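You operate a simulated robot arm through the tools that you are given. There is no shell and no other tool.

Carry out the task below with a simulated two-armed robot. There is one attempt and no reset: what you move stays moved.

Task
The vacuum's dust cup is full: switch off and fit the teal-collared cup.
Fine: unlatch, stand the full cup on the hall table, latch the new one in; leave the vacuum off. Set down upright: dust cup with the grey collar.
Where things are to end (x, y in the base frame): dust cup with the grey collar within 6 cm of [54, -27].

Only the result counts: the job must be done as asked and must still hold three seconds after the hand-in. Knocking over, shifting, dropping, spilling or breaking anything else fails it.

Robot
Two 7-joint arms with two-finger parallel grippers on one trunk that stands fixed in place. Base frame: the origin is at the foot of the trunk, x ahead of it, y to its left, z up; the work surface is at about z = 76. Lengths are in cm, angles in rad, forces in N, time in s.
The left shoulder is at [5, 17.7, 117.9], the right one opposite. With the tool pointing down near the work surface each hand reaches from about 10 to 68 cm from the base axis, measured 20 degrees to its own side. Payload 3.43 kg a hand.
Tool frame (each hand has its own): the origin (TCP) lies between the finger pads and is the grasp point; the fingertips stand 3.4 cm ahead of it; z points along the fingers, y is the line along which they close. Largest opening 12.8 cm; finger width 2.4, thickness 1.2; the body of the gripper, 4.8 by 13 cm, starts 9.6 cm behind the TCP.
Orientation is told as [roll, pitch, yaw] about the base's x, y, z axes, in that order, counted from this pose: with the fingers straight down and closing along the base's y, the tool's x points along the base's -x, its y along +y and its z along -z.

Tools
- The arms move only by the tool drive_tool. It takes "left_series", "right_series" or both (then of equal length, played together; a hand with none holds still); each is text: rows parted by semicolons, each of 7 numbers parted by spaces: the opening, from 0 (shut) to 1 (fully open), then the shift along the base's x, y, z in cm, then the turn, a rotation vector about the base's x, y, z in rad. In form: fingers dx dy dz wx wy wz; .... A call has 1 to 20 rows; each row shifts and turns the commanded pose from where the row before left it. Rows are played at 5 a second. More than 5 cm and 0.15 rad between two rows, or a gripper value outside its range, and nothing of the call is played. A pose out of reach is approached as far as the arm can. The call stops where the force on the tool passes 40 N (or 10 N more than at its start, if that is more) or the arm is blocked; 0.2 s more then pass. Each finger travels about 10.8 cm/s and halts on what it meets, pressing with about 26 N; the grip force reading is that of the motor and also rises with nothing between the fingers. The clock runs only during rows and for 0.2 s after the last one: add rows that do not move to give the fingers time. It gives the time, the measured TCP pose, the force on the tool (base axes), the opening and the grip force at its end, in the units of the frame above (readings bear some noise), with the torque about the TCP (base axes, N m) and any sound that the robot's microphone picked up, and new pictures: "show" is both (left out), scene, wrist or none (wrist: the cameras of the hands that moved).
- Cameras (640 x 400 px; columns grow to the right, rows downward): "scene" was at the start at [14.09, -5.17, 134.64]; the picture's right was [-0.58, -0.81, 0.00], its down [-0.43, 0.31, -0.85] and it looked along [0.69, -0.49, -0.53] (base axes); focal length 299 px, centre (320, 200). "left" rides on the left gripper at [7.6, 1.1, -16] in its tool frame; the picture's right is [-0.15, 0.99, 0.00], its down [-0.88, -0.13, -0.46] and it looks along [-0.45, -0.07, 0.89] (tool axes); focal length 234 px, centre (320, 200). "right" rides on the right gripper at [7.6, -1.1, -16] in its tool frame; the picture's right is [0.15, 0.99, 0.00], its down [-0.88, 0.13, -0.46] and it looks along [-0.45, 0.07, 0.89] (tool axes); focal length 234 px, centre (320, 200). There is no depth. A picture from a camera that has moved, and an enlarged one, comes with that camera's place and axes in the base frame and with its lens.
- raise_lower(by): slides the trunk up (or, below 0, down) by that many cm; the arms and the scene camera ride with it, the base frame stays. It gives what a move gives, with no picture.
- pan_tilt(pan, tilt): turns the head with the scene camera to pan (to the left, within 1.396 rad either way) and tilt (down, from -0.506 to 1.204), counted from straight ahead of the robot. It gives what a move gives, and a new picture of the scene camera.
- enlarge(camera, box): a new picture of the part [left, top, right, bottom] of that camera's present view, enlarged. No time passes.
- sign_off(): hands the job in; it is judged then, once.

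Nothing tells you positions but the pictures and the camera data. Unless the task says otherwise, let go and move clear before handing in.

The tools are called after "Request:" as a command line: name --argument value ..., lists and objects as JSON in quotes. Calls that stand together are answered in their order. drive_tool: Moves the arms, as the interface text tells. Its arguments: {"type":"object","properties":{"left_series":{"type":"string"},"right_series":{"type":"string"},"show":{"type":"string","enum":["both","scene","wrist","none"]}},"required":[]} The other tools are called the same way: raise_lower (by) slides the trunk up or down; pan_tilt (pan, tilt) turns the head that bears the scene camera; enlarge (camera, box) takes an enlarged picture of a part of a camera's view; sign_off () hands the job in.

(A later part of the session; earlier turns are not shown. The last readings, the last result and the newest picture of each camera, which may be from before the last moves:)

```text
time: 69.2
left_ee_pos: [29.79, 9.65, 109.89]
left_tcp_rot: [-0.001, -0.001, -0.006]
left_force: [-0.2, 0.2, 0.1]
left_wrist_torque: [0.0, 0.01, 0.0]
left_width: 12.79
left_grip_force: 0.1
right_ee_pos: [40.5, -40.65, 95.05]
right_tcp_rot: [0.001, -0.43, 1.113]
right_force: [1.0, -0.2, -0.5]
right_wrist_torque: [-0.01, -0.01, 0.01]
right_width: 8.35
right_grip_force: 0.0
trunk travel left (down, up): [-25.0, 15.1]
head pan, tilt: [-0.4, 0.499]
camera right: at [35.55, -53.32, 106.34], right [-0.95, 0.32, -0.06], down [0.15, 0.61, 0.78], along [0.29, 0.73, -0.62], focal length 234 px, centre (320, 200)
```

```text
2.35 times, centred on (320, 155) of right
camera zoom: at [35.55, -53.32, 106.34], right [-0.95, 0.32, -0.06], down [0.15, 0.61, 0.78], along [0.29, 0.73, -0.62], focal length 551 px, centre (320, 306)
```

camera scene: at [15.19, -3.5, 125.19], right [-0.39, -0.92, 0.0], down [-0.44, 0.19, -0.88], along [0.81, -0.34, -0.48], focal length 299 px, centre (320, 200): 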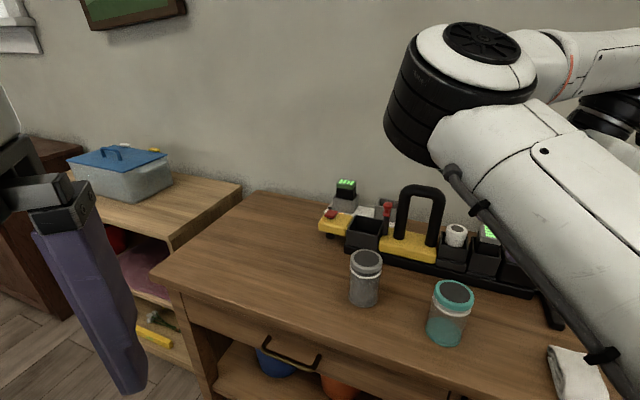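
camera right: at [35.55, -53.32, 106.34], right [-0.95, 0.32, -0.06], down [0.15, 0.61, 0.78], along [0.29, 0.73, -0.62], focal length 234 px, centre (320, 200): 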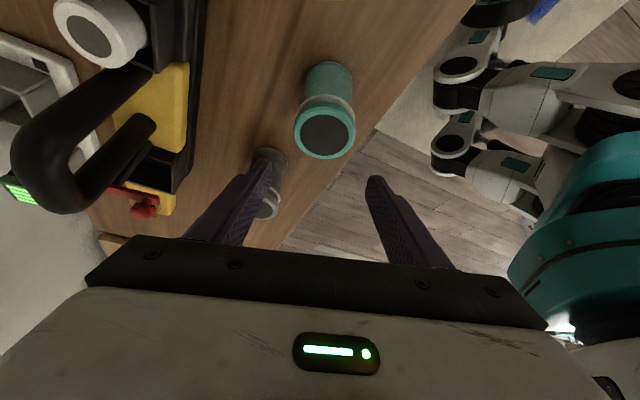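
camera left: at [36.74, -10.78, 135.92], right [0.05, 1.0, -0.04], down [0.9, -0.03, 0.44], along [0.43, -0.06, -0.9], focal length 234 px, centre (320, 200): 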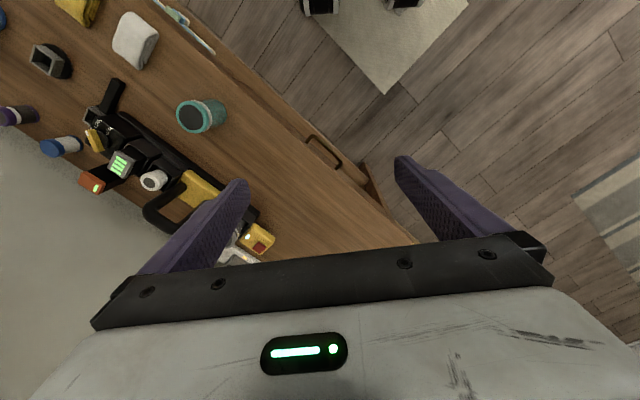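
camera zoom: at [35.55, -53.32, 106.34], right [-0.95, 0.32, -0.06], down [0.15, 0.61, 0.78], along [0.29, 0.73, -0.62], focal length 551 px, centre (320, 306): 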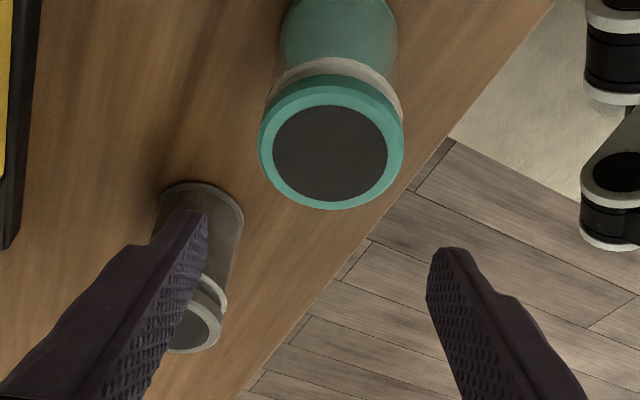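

Request:
drive_tool --right_series "0.65 0 0 -2 0 0 0;0.65 0 0 -2 0 0 0;0.65 0 0 -2 0 0 0;0.65 0 0 -1.2 0 0 0;0.65 0 0 -0.8 0 0 0;0.65 0 0 0 0 0 0" --show "wrist"

Request:
enlarge --camera "right" --box '[220, 80, 420, 250]'

```text
time: 70.6
left_ee_pos: [29.75, 9.65, 109.77]
left_tcp_rot: [-0.001, -0.001, -0.007]
left_force: [-0.8, 0.6, 0.4]
left_wrist_torque: [-0.04, -0.01, 0.02]
left_width: 12.8
left_grip_force: 0.1
right_ee_pos: [40.46, -40.66, 87.11]
right_tcp_rot: [0.0, -0.43, 1.113]
right_force: [-1.0, 0.9, 0.3]
right_wrist_torque: [0.01, -0.01, -0.01]
right_width: 8.31
right_grip_force: 0.1
trunk travel left (down, up): [-25.0, 15.1]
head pan, tilt: [-0.4, 0.499]
camera right: at [35.41, -53.29, 98.43], right [-0.95, 0.32, -0.06], down [0.15, 0.61, 0.78], along [0.29, 0.73, -0.62], focal length 234 px, centre (320, 200)
```

right: 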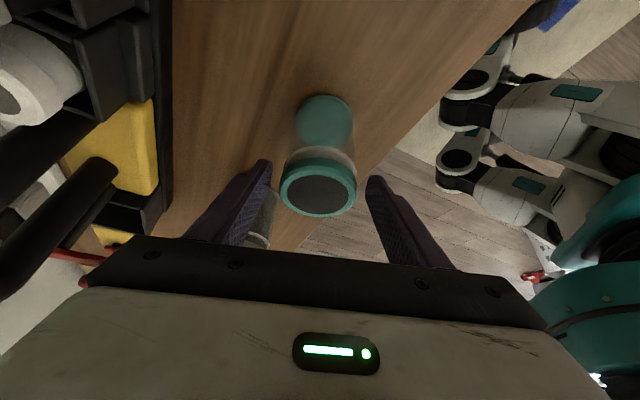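

```text
2.35 times, centred on (320, 165) of right
camera zoom: at [35.41, -53.29, 98.43], right [-0.95, 0.32, -0.06], down [0.15, 0.61, 0.78], along [0.29, 0.73, -0.62], focal length 551 px, centre (320, 282)
```

zoom: 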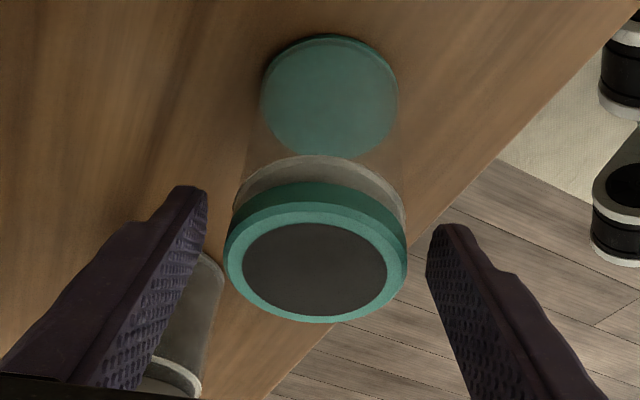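

The teal collar is centred between the fingers. I'll close on it.

Request:
drive_tool --right_series "0.56 0 0 0 0 0 0;0.5 0 0 0 0 0 0;0.45 0 0 0 0 0 0;0.4 0 0 0 0 0 0;0.4 0 0 0 0 0 0;0.4 0 0 0 0 0 0" --show "none"

```text
time: 72.0
left_ee_pos: [29.8, 9.6, 109.81]
left_tcp_rot: [0.001, -0.002, -0.008]
left_force: [0.1, 0.3, 0.4]
left_wrist_torque: [0.0, 0.03, 0.0]
left_width: 12.81
left_grip_force: 0.1
right_ee_pos: [40.32, -40.61, 87.2]
right_tcp_rot: [0.001, -0.43, 1.112]
right_force: [0.5, -0.3, 0.1]
right_wrist_torque: [0.02, 0.03, -0.08]
right_width: 6.15
right_grip_force: 26.2
trunk travel left (down, up): [-25.0, 15.1]
head pan, tilt: [-0.4, 0.499]
```

The teal cup is gripped at 6.15 cm. I'll lift it with the trunk first, then look at the bay from the higher camera.

Request:
raise_lower --by 8

Request:
enlarge --camera "scene" --box '[290, 180, 460, 300]'

Request:
enlarge --camera "right" --box '[220, 60, 420, 240]'

```text
time: 73.2
left_ee_pos: [29.77, 9.67, 117.85]
left_tcp_rot: [0.0, -0.002, -0.005]
left_force: [0.1, 0.1, 0.5]
left_wrist_torque: [0.0, 0.03, -0.02]
left_width: 12.79
left_grip_force: 0.1
right_ee_pos: [40.45, -40.69, 95.14]
right_tcp_rot: [0.002, -0.429, 1.112]
right_force: [-0.3, 0.7, -0.8]
right_wrist_torque: [0.01, -0.01, -0.02]
right_width: 6.16
right_grip_force: 25.8
trunk travel left (down, up): [-33.0, 7.1]
head pan, tilt: [-0.4, 0.499]
```

```text
3.33 times, centred on (375, 240) of scene
camera zoom: at [15.22, -3.51, 133.18], right [-0.39, -0.92, 0.0], down [-0.44, 0.19, -0.88], along [0.81, -0.34, -0.48], focal length 995 px, centre (137, 67)
```

zoom: 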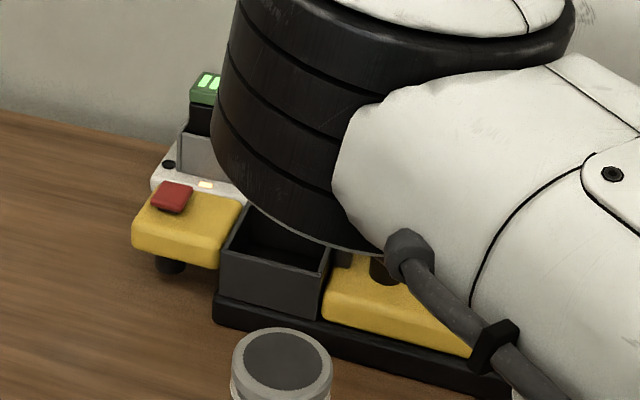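

```text
2.22 times, centred on (320, 150) of right
camera zoom: at [35.43, -53.29, 106.43], right [-0.95, 0.32, -0.06], down [0.15, 0.6, 0.78], along [0.29, 0.73, -0.62], focal length 520 px, centre (320, 311)
```

zoom: 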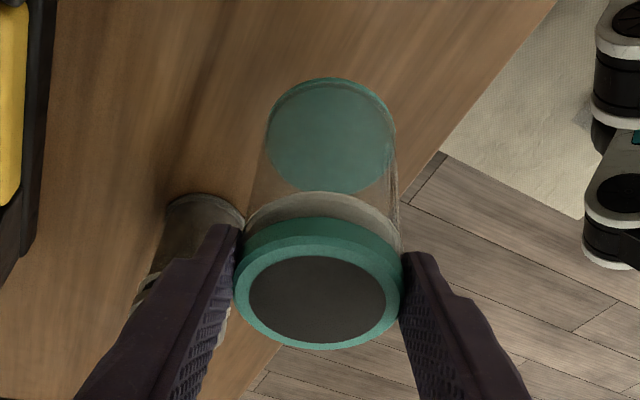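

The teal cup is upright in the grip. I'll raise the arm further so the cup bottom clears the latch and handle, then fly over to the bay while turning the yaw back.

Request:
drive_tool --right_series "0.4 0 0 2.3 0 0 0;0.4 0 0 2.3 0 0 0;0.4 0 0 2.3 0 0 0;0.4 0 0 2.3 0 0 0;0.4 0 0 2.3 0 0 0;0.4 0 0 0 0 0 0" --show "none"

Request:
drive_tool --right_series "0.4 1.87 0.2 0 0 0 -0.054;0.4 1.87 0.2 0 0 0 -0.054;0.4 1.83 0.17 0 0 0 -0.054;0.4 1.83 0.17 0 0 0 -0.054;0.4 1.8 0.12 0 0 0 -0.054;0.4 1.8 0.12 0 0 0 -0.054;0.4 1.76 0.09 0 0 0 -0.054;0.4 1.76 0.09 0 0 0 -0.054;0.4 0 0 0 0 0 0" --show "both"

```text
time: 74.6
left_ee_pos: [29.83, 9.65, 117.79]
left_tcp_rot: [0.001, -0.003, -0.007]
left_force: [-1.4, 0.6, 0.7]
left_wrist_torque: [-0.01, 0.01, -0.03]
left_width: 12.78
left_grip_force: 0.0
right_ee_pos: [40.26, -40.51, 106.84]
right_tcp_rot: [-0.001, -0.428, 1.113]
right_force: [0.2, 0.6, -1.1]
right_wrist_torque: [-0.03, 0.01, 0.02]
right_width: 6.18
right_grip_force: 26.3
trunk travel left (down, up): [-33.0, 7.1]
head pan, tilt: [-0.4, 0.499]
```

```text
time: 76.6
left_ee_pos: [29.78, 9.51, 117.83]
left_tcp_rot: [0.0, -0.003, -0.009]
left_force: [0.6, -0.2, 0.8]
left_wrist_torque: [-0.04, 0.02, 0.05]
left_width: 12.79
left_grip_force: 0.0
right_ee_pos: [54.74, -39.29, 106.81]
right_tcp_rot: [0.001, -0.43, 0.678]
right_force: [0.8, -0.7, -0.4]
right_wrist_torque: [0.01, -0.01, -0.01]
right_width: 6.15
right_grip_force: 25.8
trunk travel left (down, up): [-33.0, 7.1]
head pan, tilt: [-0.4, 0.499]
camera scene: at [15.2, -3.51, 133.19], right [-0.39, -0.92, 0.0], down [-0.44, 0.19, -0.88], along [0.81, -0.34, -0.48], focal length 299 px, centre (320, 200)
camera right: at [44.84, -48.8, 118.06], right [-0.73, 0.69, -0.06], down [0.39, 0.48, 0.78], along [0.56, 0.54, -0.62], focal length 234 px, centre (320, 200)
```

scene: 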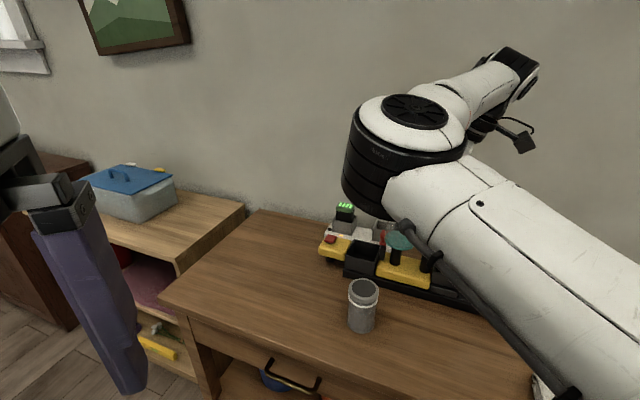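
right: 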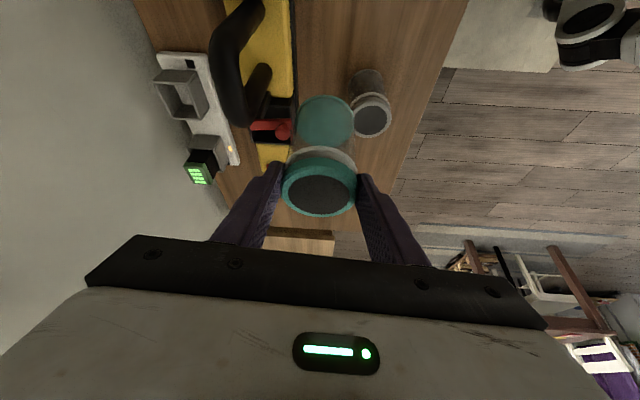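

Request:
enlarge --camera "scene" --box '[310, 200, 420, 290]'

Request:
enlarge --camera "right" --box '[200, 80, 340, 190]'

```text
4.44 times, centred on (365, 245) of scene
camera zoom: at [15.2, -3.51, 133.19], right [-0.39, -0.92, 0.0], down [-0.44, 0.19, -0.88], along [0.81, -0.34, -0.48], focal length 1327 px, centre (120, 0)
```

zoom: 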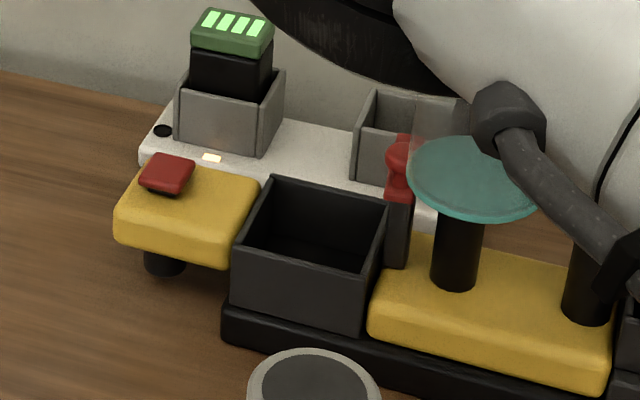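

```text
3.64 times, centred on (270, 135) of right
camera zoom: at [44.84, -48.8, 118.06], right [-0.73, 0.69, -0.06], down [0.39, 0.48, 0.78], along [0.56, 0.54, -0.62], focal length 852 px, centre (502, 436)
```

zoom: 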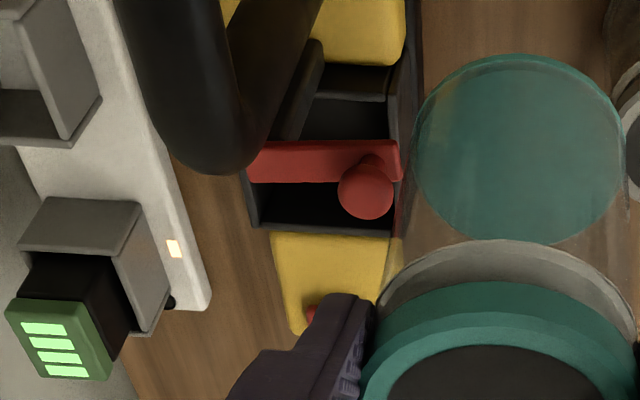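

The bay's rim is at about z=83, centred near (69.2, -38.85). The cup hangs straight, so I'll continue over the latch to above the bay.

Request:
drive_tool --right_series "0.4 1.7 0.03 0 0 0 -0.0535;0.4 1.7 0.03 0 0 0 -0.0535;0.4 1.7 0.03 0 0 0 -0.0535;0.4 1.7 0.03 0 0 0 -0.0535;0.4 1.7 0.04 0 0 0 -0.0535;0.4 1.7 0.04 0 0 0 -0.0535;0.4 1.7 0.04 0 0 0 -0.0535;0.4 1.8 0.04 0 0 0 -0.0535;0.4 0 0 0 0 0 0" --show "both"

Request:
enlarge --camera "right" --box '[220, 40, 420, 220]'

```text
time: 78.6
left_ee_pos: [29.63, 9.55, 117.84]
left_tcp_rot: [-0.001, -0.002, -0.006]
left_force: [0.1, 0.8, -0.1]
left_wrist_torque: [-0.02, 0.02, 0.0]
left_width: 12.78
left_grip_force: 0.0
right_ee_pos: [68.89, -39.38, 106.89]
right_tcp_rot: [0.0, -0.43, 0.251]
right_force: [-0.2, 0.3, -0.9]
right_wrist_torque: [0.02, 0.02, 0.0]
right_width: 6.14
right_grip_force: 25.9
trunk travel left (down, up): [-33.0, 7.1]
head pan, tilt: [-0.4, 0.499]
camera scene: at [15.2, -3.5, 133.19], right [-0.39, -0.92, 0.0], down [-0.44, 0.19, -0.88], along [0.81, -0.34, -0.48], focal length 299 px, centre (320, 200)
camera right: at [55.93, -43.89, 118.08], right [-0.38, 0.93, -0.06], down [0.56, 0.28, 0.78], along [0.74, 0.26, -0.62], focal length 234 px, centre (320, 200)
```

scene: 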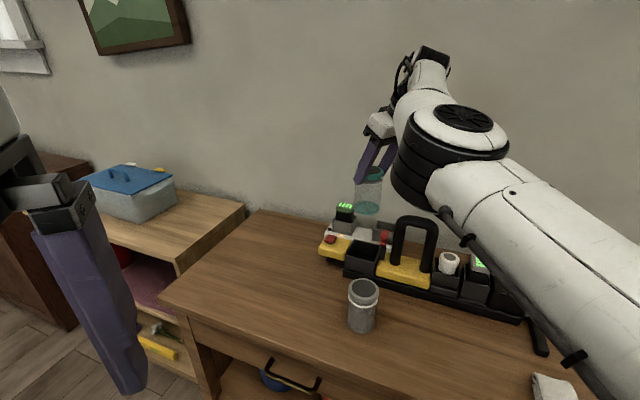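
right: 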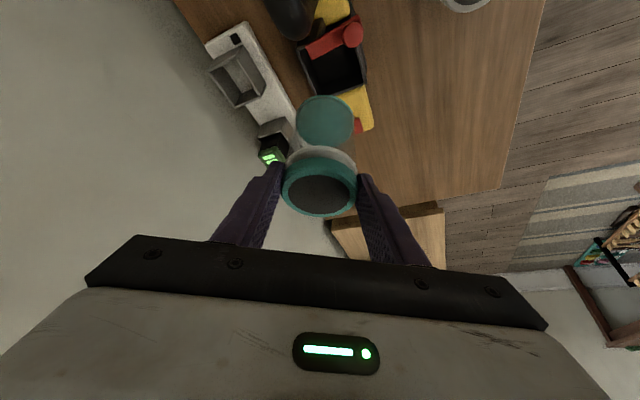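

```text
2.22 times, centred on (320, 130) of right
camera zoom: at [55.93, -43.89, 118.08], right [-0.38, 0.93, -0.06], down [0.56, 0.28, 0.78], along [0.74, 0.26, -0.62], focal length 520 px, centre (320, 356)
```

zoom: 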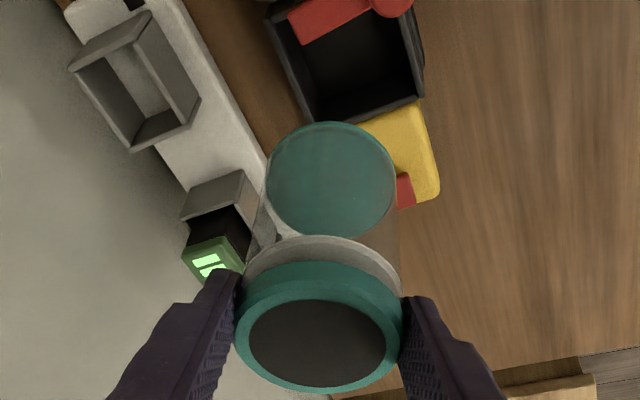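

The cup hangs vertically at (69.65, -39.26), while the bay's centre is about (69.3, -38.9). I'll apply that small correction, then lower with the trunk until the cup is just above the bay rim.

Request:
drive_tool --right_series "0.4 -0.35 0.35 0 0 0 0;0.4 0 0 0 0 0 0" --show "none"

Request:
raise_lower --by -10.5

Request:
enlarge --camera "right" --box '[220, 40, 420, 220]'

Request:
enlarge --camera "scene" --box '[290, 130, 470, 270]'

```text
time: 79.2
left_ee_pos: [29.81, 9.51, 117.87]
left_tcp_rot: [0.002, -0.003, -0.007]
left_force: [0.3, -0.1, 0.9]
left_wrist_torque: [-0.01, -0.02, -0.03]
left_width: 12.82
left_grip_force: 0.1
right_ee_pos: [68.5, -39.0, 106.73]
right_tcp_rot: [0.001, -0.429, 0.251]
right_force: [0.3, -0.3, -1.1]
right_wrist_torque: [0.02, -0.01, -0.02]
right_width: 6.15
right_grip_force: 25.7
trunk travel left (down, up): [-33.0, 7.1]
head pan, tilt: [-0.4, 0.499]
```

```text
time: 80.6
left_ee_pos: [29.8, 9.57, 107.31]
left_tcp_rot: [0.001, -0.003, -0.007]
left_force: [-0.7, 0.5, 0.0]
left_wrist_torque: [0.02, 0.02, 0.01]
left_width: 12.82
left_grip_force: 0.1
right_ee_pos: [68.43, -38.88, 96.26]
right_tcp_rot: [0.0, -0.429, 0.251]
right_force: [0.5, -0.7, -0.3]
right_wrist_torque: [-0.06, 0.0, -0.04]
right_width: 6.14
right_grip_force: 25.7
trunk travel left (down, up): [-22.5, 17.6]
head pan, tilt: [-0.4, 0.499]
```

```text
2.22 times, centred on (320, 130) of right
camera zoom: at [55.54, -43.5, 107.54], right [-0.38, 0.92, -0.06], down [0.56, 0.28, 0.78], along [0.74, 0.26, -0.62], focal length 520 px, centre (320, 356)
```

zoom: 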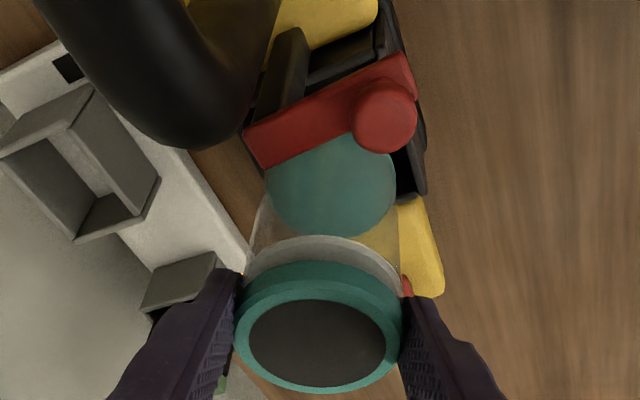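

```text
2.86 times, centred on (380, 200) of scene
camera zoom: at [15.18, -3.5, 122.7], right [-0.39, -0.92, 0.0], down [-0.44, 0.19, -0.88], along [0.81, -0.34, -0.48], focal length 853 px, centre (149, 200)
```

zoom: 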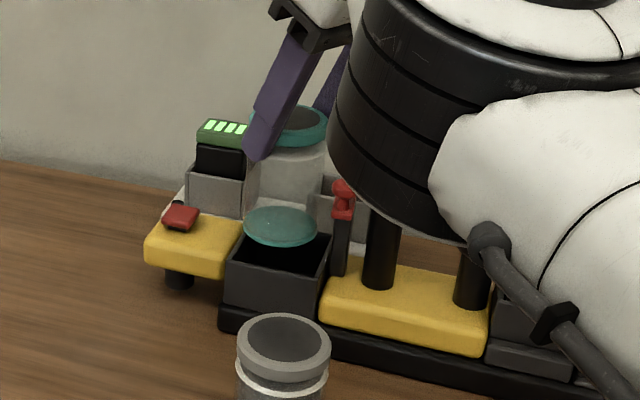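

The cup bottom lines up with the bay opening in both views. I'll descend slowly with the arm and watch for contact.

Request:
drive_tool --right_series "0.4 0 0 -0.8 0 0 0;0.4 0 0 -0.8 0 0 0;0.4 0 0 -0.6 0 0 0;0.4 0 0 -0.5 0 0 0;0.4 0 0 0 0 0 0" --show "none"

Request:
enlarge --camera "right" --box '[220, 40, 420, 220]'

Request:
enlarge --camera "scene" --box '[310, 150, 430, 260]'

```text
time: 81.8
left_ee_pos: [29.52, 9.62, 107.53]
left_tcp_rot: [0.0, -0.008, -0.008]
left_force: [0.0, 0.8, -0.3]
left_wrist_torque: [0.01, -0.01, -0.02]
left_width: 12.81
left_grip_force: 0.0
right_ee_pos: [68.27, -39.03, 93.95]
right_tcp_rot: [-0.004, -0.436, 0.253]
right_force: [-2.0, -3.1, 22.1]
right_wrist_torque: [0.34, -0.36, -0.03]
right_width: 6.14
right_grip_force: 25.8
trunk travel left (down, up): [-22.5, 17.6]
head pan, tilt: [-0.4, 0.499]
```

```text
2.22 times, centred on (320, 130) of right
camera zoom: at [55.34, -43.45, 105.12], right [-0.37, 0.93, -0.07], down [0.55, 0.28, 0.78], along [0.74, 0.26, -0.62], focal length 520 px, centre (320, 356)
```

zoom: 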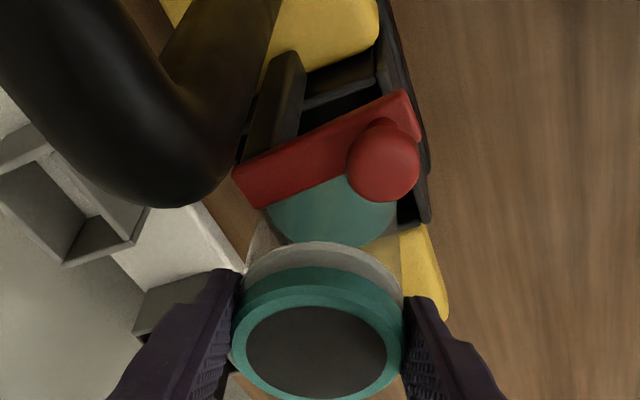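

```text
3.64 times, centred on (370, 205) of scene
camera zoom: at [14.94, -3.41, 122.75], right [-0.39, -0.92, 0.0], down [-0.44, 0.19, -0.88], along [0.81, -0.34, -0.48], focal length 1086 px, centre (138, 182)
```

zoom: 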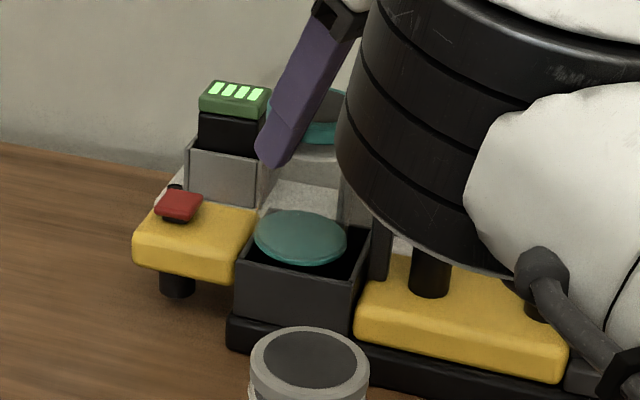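

The cup touched the bay rim; the view and torque suggest it is slightly too far left and back. I'll lift a little, shift by about half a centimetre and try again.

Request:
drive_tool --right_series "0.4 0 0 0.8 0 0 0;0.4 -0.45 -0.25 0 0 0 0;0.4 0 0 -0.5 0 0 0;0.4 0 0 0 0 0 0" --show "none"

Request:
enlarge --camera "scene" --box '[310, 160, 410, 260]'

```text
time: 82.8
left_ee_pos: [29.75, 9.64, 107.28]
left_tcp_rot: [0.0, -0.002, -0.008]
left_force: [-0.2, -0.2, 0.6]
left_wrist_torque: [0.03, -0.05, 0.0]
left_width: 12.83
left_grip_force: 0.0
right_ee_pos: [67.98, -39.17, 93.82]
right_tcp_rot: [0.001, -0.429, 0.252]
right_force: [-0.2, 0.3, -1.2]
right_wrist_torque: [0.0, -0.01, 0.02]
right_width: 6.1
right_grip_force: 26.1
trunk travel left (down, up): [-22.5, 17.6]
head pan, tilt: [-0.4, 0.499]
```

```text
4.00 times, centred on (360, 210) of scene
camera zoom: at [15.2, -3.5, 122.69], right [-0.39, -0.92, 0.0], down [-0.44, 0.19, -0.88], along [0.81, -0.34, -0.48], focal length 1194 px, centre (160, 160)
```

zoom: 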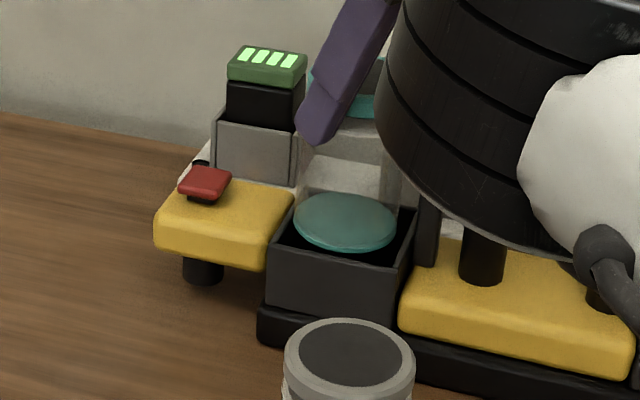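

There is no contact at the rim now. I'll continue down in small steps.

Request:
drive_tool --right_series "0.4 0 0 -0.4 0 0 0;0.4 0 0 -0.4 0 0 0;0.4 0 0 -0.4 0 0 0;0.4 0 0 0 0 0 0" --show "none"

Request:
enlarge --camera "scene" --box '[310, 160, 410, 260]'

```text
time: 83.8
left_ee_pos: [29.8, 9.52, 107.32]
left_tcp_rot: [-0.001, 0.0, -0.007]
left_force: [0.6, -0.5, -0.2]
left_wrist_torque: [0.02, 0.03, 0.01]
left_width: 12.78
left_grip_force: 0.0
right_ee_pos: [68.03, -39.3, 92.82]
right_tcp_rot: [0.002, -0.43, 0.251]
right_force: [-0.5, -0.1, -1.1]
right_wrist_torque: [0.05, -0.01, 0.01]
right_width: 6.11
right_grip_force: 25.7
trunk travel left (down, up): [-22.5, 17.6]
head pan, tilt: [-0.4, 0.499]
```

```text
4.00 times, centred on (360, 210) of scene
camera zoom: at [15.2, -3.51, 122.69], right [-0.39, -0.92, 0.0], down [-0.44, 0.19, -0.88], along [0.81, -0.34, -0.48], focal length 1194 px, centre (160, 160)
```

zoom: 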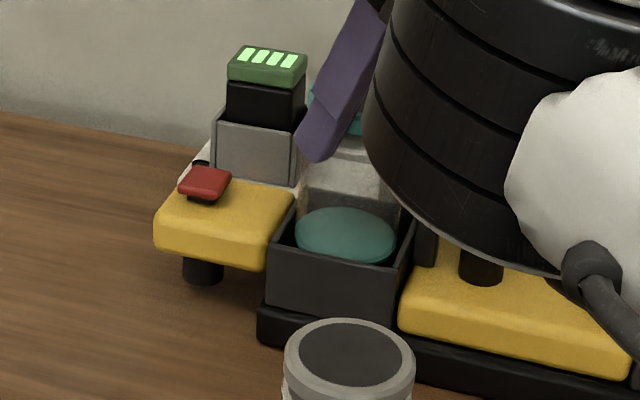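

The cup is entering the bay without contact, so I'll continue down.

Request:
drive_tool --right_series "0.4 0 0 -0.5 0 0 0;0.4 0 0 -0.5 0 0 0;0.4 0 0 -0.5 0 0 0;0.4 0 0 0 0 0 0" --show "none"

Request:
drive_tool --right_series "0.4 0 0 -0.4 0 0 0;0.4 0 0 -0.4 0 0 0;0.4 0 0 0 0 0 0" --show "wrist"

Request:
enlarge --camera "right" --box '[220, 60, 420, 240]'

Request:
enlarge --camera "scene" --box '[310, 160, 410, 260]'

```text
time: 84.8
left_ee_pos: [29.74, 9.59, 107.53]
left_tcp_rot: [-0.001, -0.002, -0.007]
left_force: [0.3, -0.3, 0.7]
left_wrist_torque: [-0.03, 0.01, 0.0]
left_width: 12.78
left_grip_force: 0.1
right_ee_pos: [68.09, -39.22, 91.2]
right_tcp_rot: [0.001, -0.429, 0.252]
right_force: [0.4, 0.7, -1.5]
right_wrist_torque: [-0.03, 0.01, 0.02]
right_width: 6.1
right_grip_force: 26.1
trunk travel left (down, up): [-22.5, 17.6]
head pan, tilt: [-0.4, 0.499]
```

```text
time: 85.6
left_ee_pos: [29.81, 9.65, 107.37]
left_tcp_rot: [0.001, -0.003, -0.005]
left_force: [0.5, 0.8, -0.1]
left_wrist_torque: [-0.02, -0.02, 0.02]
left_width: 12.78
left_grip_force: 0.0
right_ee_pos: [68.17, -39.24, 90.6]
right_tcp_rot: [0.001, -0.431, 0.251]
right_force: [0.6, -0.1, -1.3]
right_wrist_torque: [0.01, 0.03, 0.04]
right_width: 6.14
right_grip_force: 26.2
trunk travel left (down, up): [-22.5, 17.6]
head pan, tilt: [-0.4, 0.499]
camera right: at [55.24, -43.75, 101.75], right [-0.38, 0.92, -0.06], down [0.56, 0.28, 0.78], along [0.74, 0.26, -0.62], focal length 234 px, centre (320, 200)
```

right: 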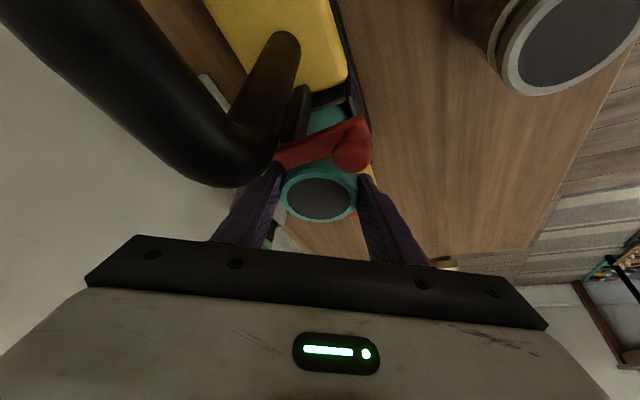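

```text
2.22 times, centred on (320, 150) of right
camera zoom: at [55.24, -43.75, 101.75], right [-0.38, 0.92, -0.06], down [0.56, 0.28, 0.78], along [0.74, 0.26, -0.62], focal length 520 px, centre (320, 311)
```

zoom: 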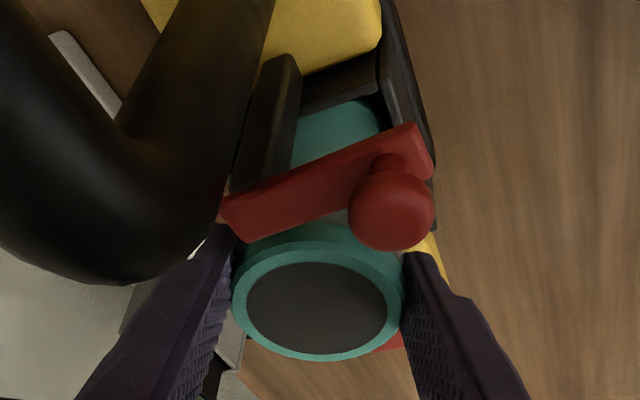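

```text
4.00 times, centred on (360, 210) of scene
camera zoom: at [15.2, -3.51, 122.69], right [-0.39, -0.92, 0.0], down [-0.44, 0.19, -0.88], along [0.81, -0.34, -0.48], focal length 1194 px, centre (160, 160)
```

zoom: 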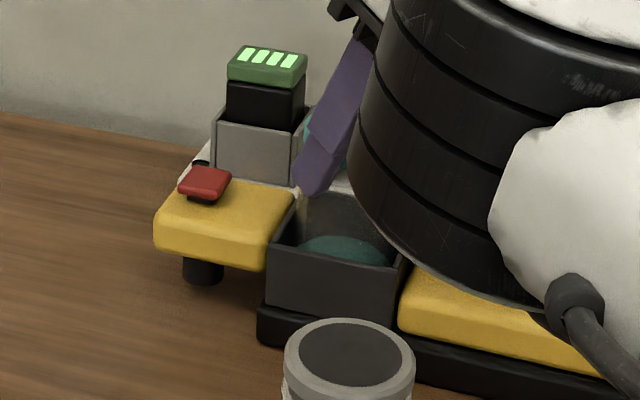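

Request:
drive_tool --right_series "0.4 0 0 -0.3 0 0 0;0.4 0 0 -0.3 0 0 0;0.4 0 0 0 0 0 0" --show "none"

```text
time: 86.4
left_ee_pos: [29.73, 9.7, 107.28]
left_tcp_rot: [0.0, -0.001, -0.008]
left_force: [0.9, 0.1, -0.1]
left_wrist_torque: [-0.04, 0.02, 0.0]
left_width: 12.79
left_grip_force: 0.1
right_ee_pos: [68.0, -39.18, 89.88]
right_tcp_rot: [0.001, -0.43, 0.252]
right_force: [0.0, 0.1, -1.2]
right_wrist_torque: [0.02, 0.02, 0.01]
right_width: 6.14
right_grip_force: 26.0
trunk travel left (down, up): [-22.5, 17.6]
head pan, tilt: [-0.4, 0.499]
```

Request:
drive_tool --right_series "0.4 0 0 -0.25 0 0 0;0.4 0 0 -0.25 0 0 0;0.4 0 0 0 0 0 0" --show "none"

```text
time: 87.2
left_ee_pos: [29.6, 9.69, 107.49]
left_tcp_rot: [0.002, -0.005, -0.006]
left_force: [0.3, -0.1, 0.7]
left_wrist_torque: [-0.02, 0.0, 0.0]
left_width: 12.79
left_grip_force: 0.2
right_ee_pos: [67.91, -39.11, 89.69]
right_tcp_rot: [-0.002, -0.434, 0.254]
right_force: [-1.9, 3.1, 14.7]
right_wrist_torque: [0.27, 0.42, -0.07]
right_width: 6.1
right_grip_force: 26.0
trunk travel left (down, up): [-22.5, 17.6]
head pan, tilt: [-0.4, 0.499]
```

Contact is at the expected seated height, so the cup is on the bay floor. I'll relieve the pressure, open the fingers and retreat straight up.

Request:
drive_tool --right_series "0.4 0 0 0.15 0 0 0;0.5 0 0 0 0 0 0;0.55 0 0 0 0 0 0;0.6 0 0 0 0 0 0;0.62 0 0 0 0 0 0;0.62 0 0 0 0 0 0" --show "wrist"

Request:
enlarge --camera "right" --box '[220, 60, 420, 240]'

```text
time: 88.6
left_ee_pos: [29.73, 9.48, 107.29]
left_tcp_rot: [0.0, -0.001, -0.009]
left_force: [1.5, 0.6, 0.4]
left_wrist_torque: [0.01, 0.01, 0.01]
left_width: 12.78
left_grip_force: 0.1
right_ee_pos: [68.06, -39.39, 89.5]
right_tcp_rot: [0.002, -0.43, 0.251]
right_force: [-0.4, 0.5, -0.3]
right_wrist_torque: [-0.02, 0.01, -0.02]
right_width: 7.93
right_grip_force: 0.0
trunk travel left (down, up): [-22.5, 17.6]
head pan, tilt: [-0.4, 0.499]
camera right: at [55.17, -43.82, 100.72], right [-0.38, 0.92, -0.06], down [0.56, 0.28, 0.78], along [0.74, 0.26, -0.62], focal length 234 px, centre (320, 200)
```

right: 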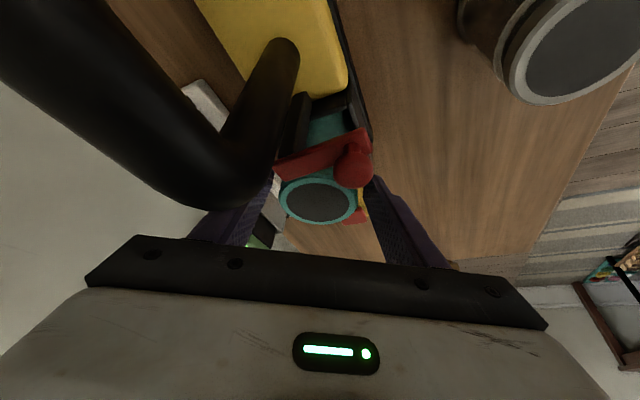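

```text
2.22 times, centred on (320, 150) of right
camera zoom: at [55.17, -43.82, 100.72], right [-0.38, 0.92, -0.06], down [0.56, 0.28, 0.78], along [0.74, 0.26, -0.62], focal length 520 px, centre (320, 311)
```

zoom: 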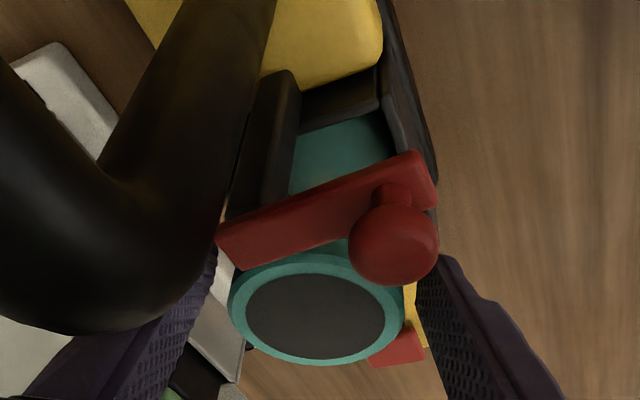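

The teal cup is seated in the bay and released. I'll rise clear, close the fingers, and move in front of the latch knob to push it closed.

Request:
drive_tool --right_series "0.62 0 0 1.5 0 0 0;0.62 0 0 2 0 0 0;0.62 0 0 2 0 0 0;0.62 0 0 2.5 0 0 0;0.62 0 0 2 0 0 0;0.3 -1 0 0 0 0 -0.05;0 -2 0 0 0 0 -0.05;0 -2 0.1 0 0 0 -0.05;0 -2 0.1 0 0 0 -0.05;0 -2 0.1 0 0 0 -0.05;0 -1.5 0.1 0 0 0 0;0 0 0 0 0 0 0" --show "both"

Request:
enlarge --camera "right" --box '[220, 60, 420, 220]'

Request:
enlarge --camera "scene" --box '[310, 160, 430, 260]'

```text
time: 91.2
left_ee_pos: [29.79, 9.6, 107.48]
left_tcp_rot: [0.0, -0.004, -0.007]
left_force: [0.8, -0.6, 0.6]
left_wrist_torque: [0.0, 0.03, 0.0]
left_width: 12.81
left_grip_force: 0.0
right_ee_pos: [57.03, -40.29, 99.6]
right_tcp_rot: [0.015, -0.434, -0.033]
right_force: [0.5, 0.2, -0.1]
right_wrist_torque: [0.0, 0.0, -0.01]
right_width: 0.0
right_grip_force: 25.9
trunk travel left (down, up): [-22.5, 17.6]
head pan, tilt: [-0.4, 0.499]
camera scene: at [15.18, -3.51, 122.69], right [-0.39, -0.92, 0.0], down [-0.44, 0.19, -0.88], along [0.81, -0.34, -0.48], focal length 299 px, centre (320, 200)
camera right: at [43.36, -41.23, 110.77], right [-0.11, 0.99, -0.05], down [0.61, 0.1, 0.79], along [0.79, 0.05, -0.62], focal length 234 px, centre (320, 200)
```

scene: 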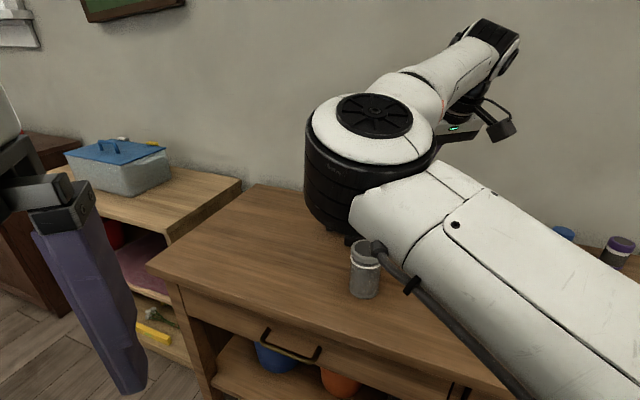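
right: 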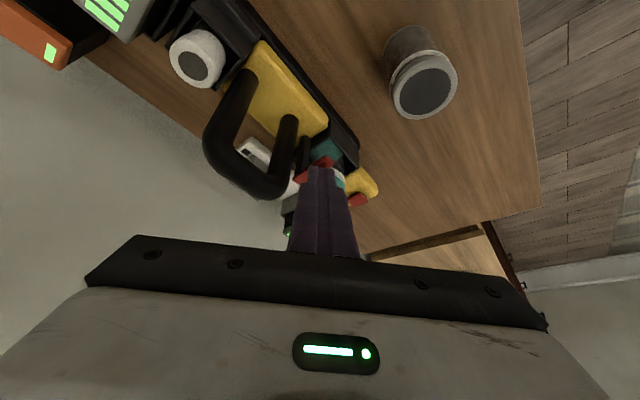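

```text
2.50 times, centred on (320, 140) of right
camera zoom: at [43.36, -41.23, 110.77], right [-0.11, 0.99, -0.05], down [0.61, 0.1, 0.79], along [0.79, 0.05, -0.62], focal length 585 px, centre (320, 350)
```

zoom: 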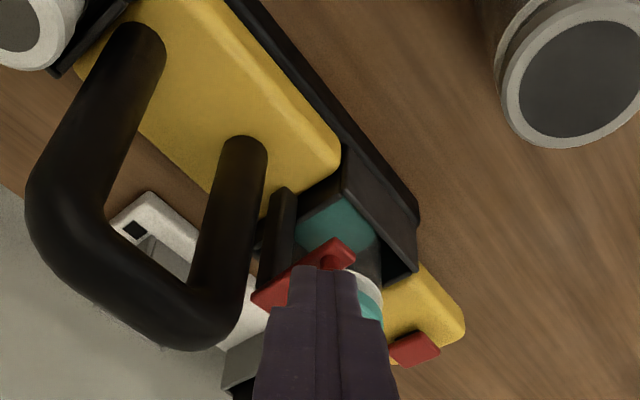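

```text
4.00 times, centred on (370, 210) of scene
camera zoom: at [15.18, -3.51, 122.69], right [-0.39, -0.92, 0.0], down [-0.44, 0.19, -0.88], along [0.81, -0.34, -0.48], focal length 1194 px, centre (120, 160)
```

zoom: 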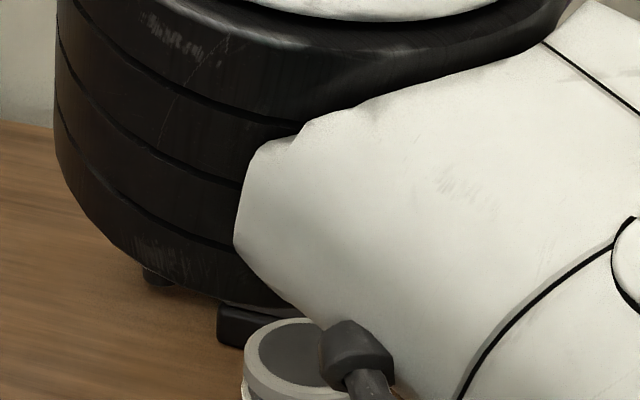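

Request:
drive_tool --right_series "0 0.1 0.4 -1.5 -0.007 0 0.015;0 0.1 0.4 -1.5 -0.007 0 0.015;0 0 0.2 -1.5 0 0 0;0 0 0 -0.3 0 0 0;0 0 0 0 0 0 0" --show "wrist"

Request:
enlarge --camera "right" --box '[220, 60, 420, 220]'

```text
time: 92.4
left_ee_pos: [29.81, 9.6, 107.47]
left_tcp_rot: [0.0, -0.003, -0.008]
left_force: [-0.3, 0.8, 0.4]
left_wrist_torque: [0.02, 0.01, 0.02]
left_width: 12.81
left_grip_force: 0.0
right_ee_pos: [57.67, -38.93, 94.75]
right_tcp_rot: [-0.014, -0.437, 0.017]
right_force: [-0.2, -0.1, -0.6]
right_wrist_torque: [0.0, -0.03, -0.04]
right_width: 0.01
right_grip_force: 26.4
trunk travel left (down, up): [-22.5, 17.6]
head pan, tilt: [-0.4, 0.499]
camera right: at [43.93, -40.17, 106.03], right [-0.14, 0.99, -0.07], down [0.61, 0.15, 0.78], along [0.78, 0.07, -0.62], focal length 234 px, centre (320, 200)
```

right: 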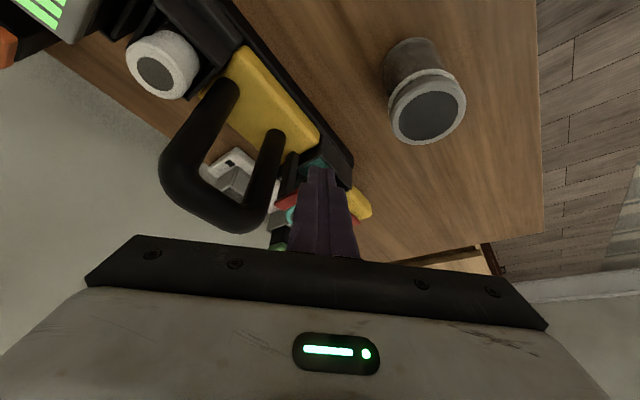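

```text
2.50 times, centred on (320, 140) of right
camera zoom: at [43.93, -40.17, 106.03], right [-0.14, 0.99, -0.07], down [0.61, 0.15, 0.78], along [0.78, 0.07, -0.62], focal length 585 px, centre (320, 350)
```

zoom: 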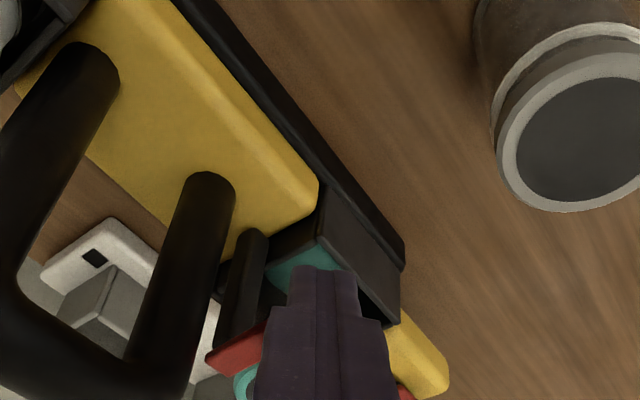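

The fingertips are in front of the knob. I'll push it slowly toward the back.

Request:
drive_tool --right_series "0 0.5 -0.1 0 0 0 0;0 0.5 0 0 0 0 0;0 0.5 0 0 0 0 0;0 0.5 0.1 0 0 0 0;0 0.5 0.1 0 0 0 0;0 0.5 0.1 0 0 0 0;0 0 0 0 0 0 0" --show "wrist"

Request:
enlarge --camera "right" --box '[220, 60, 420, 220]'

```text
time: 94.0
left_ee_pos: [29.89, 9.6, 107.44]
left_tcp_rot: [0.0, -0.002, -0.006]
left_force: [0.5, 0.1, 0.4]
left_wrist_torque: [-0.01, 0.03, 0.02]
left_width: 12.84
left_grip_force: 0.0
right_ee_pos: [60.56, -37.63, 94.72]
right_tcp_rot: [-0.012, -0.429, 0.037]
right_force: [-0.3, 1.1, -3.1]
right_wrist_torque: [0.05, 0.07, 0.03]
right_width: 0.01
right_grip_force: 25.8
trunk travel left (down, up): [-22.5, 17.6]
head pan, tilt: [-0.4, 0.499]
camera right: at [47.11, -39.11, 105.95], right [-0.16, 0.98, -0.07], down [0.61, 0.16, 0.78], along [0.78, 0.08, -0.62], focal length 234 px, centre (320, 200)
```

right: 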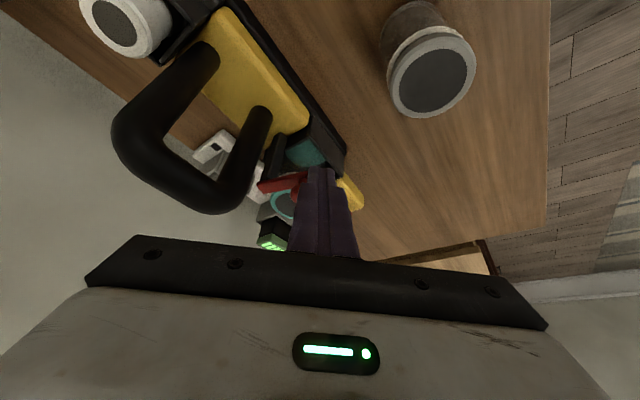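

```text
2.50 times, centred on (320, 140) of right
camera zoom: at [47.11, -39.11, 105.95], right [-0.16, 0.98, -0.07], down [0.61, 0.16, 0.78], along [0.78, 0.08, -0.62], focal length 585 px, centre (320, 350)
```

zoom: 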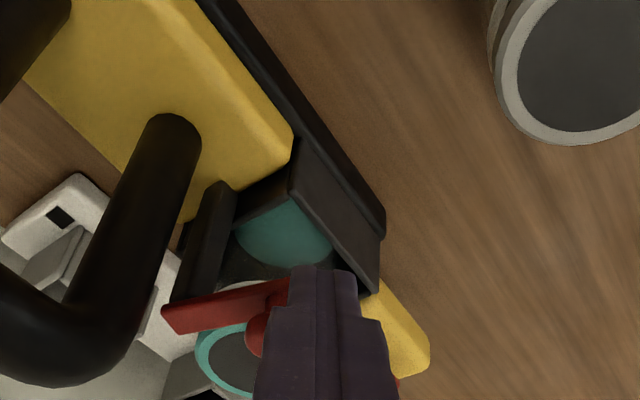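

The lever has begun to swing, but my hand has drifted left of the knob. I'll back off slightly, re-centre behind the knob and continue.

Request:
drive_tool --right_series "0 -0.8 0 0 0 0 0;0 -0.4 -0.7 0 0.005 0 -0.015;0 0 -0.7 0 0.005 0 -0.02;0 0 0 0 0 0 0;0 0 0 0 0 0 0" --show "wrist"

Request:
enlarge --camera "right" --box '[220, 60, 420, 220]'

```text
time: 95.2
left_ee_pos: [29.81, 9.66, 107.49]
left_tcp_rot: [0.001, -0.001, -0.009]
left_force: [0.5, 0.4, 0.2]
left_wrist_torque: [0.01, -0.01, -0.01]
left_width: 12.79
left_grip_force: 0.1
right_ee_pos: [59.38, -38.9, 94.76]
right_tcp_rot: [-0.003, -0.431, -0.001]
right_force: [-0.6, -0.2, 0.5]
right_wrist_torque: [-0.02, -0.03, -0.02]
right_width: 0.02
right_grip_force: 26.2
trunk travel left (down, up): [-22.5, 17.6]
head pan, tilt: [-0.4, 0.499]
camera right: at [45.82, -40.05, 105.97], right [-0.13, 0.99, -0.06], down [0.61, 0.13, 0.78], along [0.78, 0.06, -0.62], focal length 234 px, centre (320, 200)
```

right: 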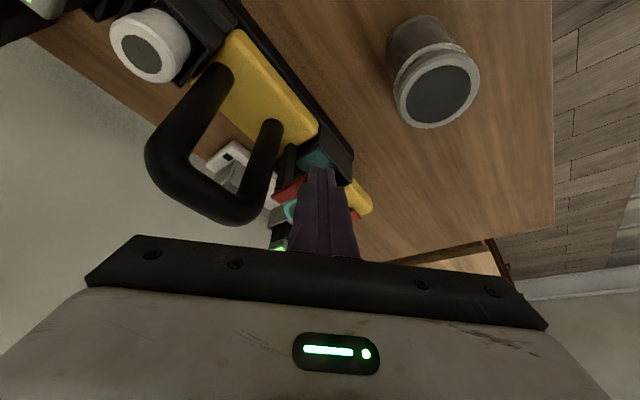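

```text
2.50 times, centred on (320, 140) of right
camera zoom: at [45.82, -40.05, 105.97], right [-0.13, 0.99, -0.06], down [0.61, 0.13, 0.78], along [0.78, 0.06, -0.62], focal length 585 px, centre (320, 350)
```

zoom: 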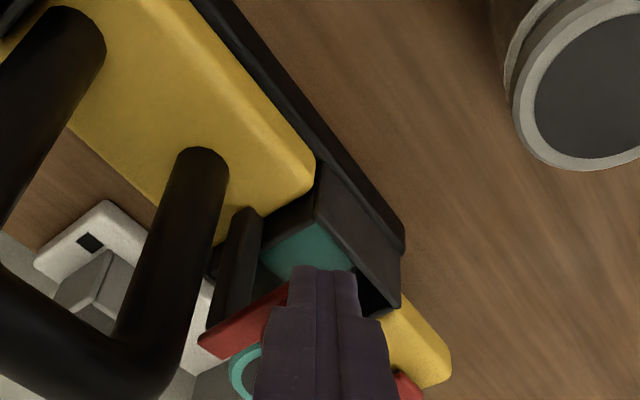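

Request:
drive_tool --right_series "0 0.6 -0.1 0 0 0 0;0 0.6 -0.1 0 0 0 0;0 0.6 -0.1 0 0 0 0;0 0.6 0 0 0 0 0;0 0 0 0 0 0 0" --show "wrist"

Request:
enlarge --camera "right" --box '[220, 60, 420, 220]'

```text
time: 96.4
left_ee_pos: [29.79, 9.53, 107.38]
left_tcp_rot: [0.001, -0.005, -0.007]
left_force: [-0.7, -0.4, 0.3]
left_wrist_torque: [0.0, 0.01, -0.01]
left_width: 12.8
left_grip_force: 0.1
right_ee_pos: [61.72, -39.36, 94.71]
right_tcp_rot: [-0.002, -0.43, 0.0]
right_force: [-1.3, 1.6, -0.5]
right_wrist_torque: [0.03, 0.08, 0.06]
right_width: 0.0
right_grip_force: 26.1
trunk travel left (down, up): [-22.5, 17.6]
head pan, tilt: [-0.4, 0.499]
camera right: at [48.14, -40.4, 105.94], right [-0.13, 0.99, -0.06], down [0.61, 0.13, 0.78], along [0.78, 0.06, -0.62], focal length 234 px, centre (320, 200)
```

right: 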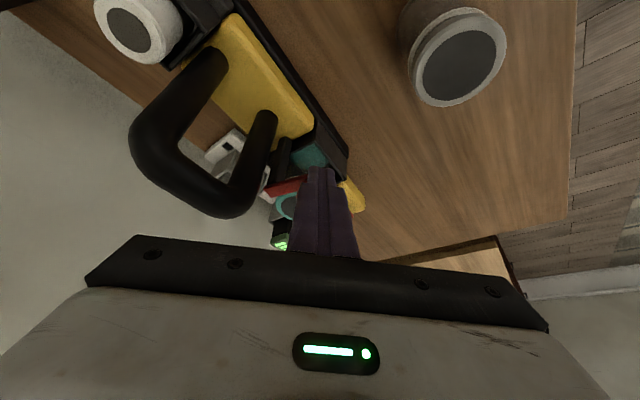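

```text
2.50 times, centred on (320, 140) of right
camera zoom: at [48.14, -40.4, 105.94], right [-0.13, 0.99, -0.06], down [0.61, 0.13, 0.78], along [0.78, 0.06, -0.62], focal length 585 px, centre (320, 350)
```

zoom: 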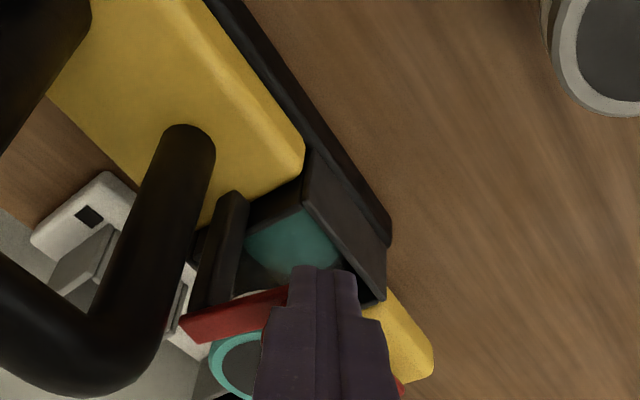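

The lever is turning with the push. I'll continue.

Request:
drive_tool --right_series "0 0.6 0.2 0 0 0 0;0 0.6 0.2 0 0 0 0;0 0.6 0 0 0 0 0;0 0 0 0 0 0 0" --show "wrist"

Request:
enlarge --camera "right" --box '[220, 60, 420, 220]'

```text
time: 97.4
left_ee_pos: [29.76, 9.59, 107.38]
left_tcp_rot: [0.0, -0.001, -0.007]
left_force: [-0.1, -0.1, 0.6]
left_wrist_torque: [0.02, 0.03, 0.0]
left_width: 12.82
left_grip_force: 0.1
right_ee_pos: [63.55, -38.94, 94.56]
right_tcp_rot: [-0.003, -0.429, -0.002]
right_force: [-0.4, -0.4, 0.9]
right_wrist_torque: [0.03, 0.0, 0.04]
right_width: 0.0
right_grip_force: 25.7
trunk travel left (down, up): [-22.5, 17.6]
head pan, tilt: [-0.4, 0.499]
camera right: at [49.98, -40.01, 105.88], right [-0.13, 0.99, -0.06], down [0.61, 0.13, 0.78], along [0.78, 0.06, -0.62], focal length 234 px, centre (320, 200)
```

right: 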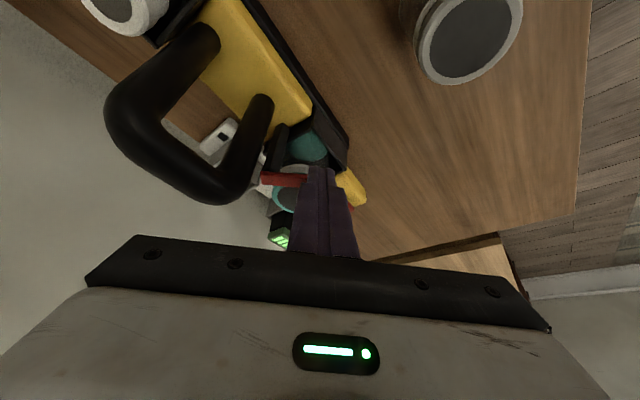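

```text
2.50 times, centred on (320, 140) of right
camera zoom: at [49.98, -40.01, 105.88], right [-0.13, 0.99, -0.06], down [0.61, 0.13, 0.78], along [0.78, 0.06, -0.62], focal length 585 px, centre (320, 350)
```

zoom: 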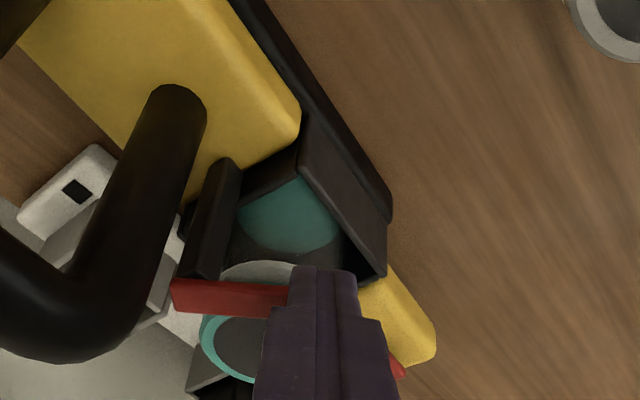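

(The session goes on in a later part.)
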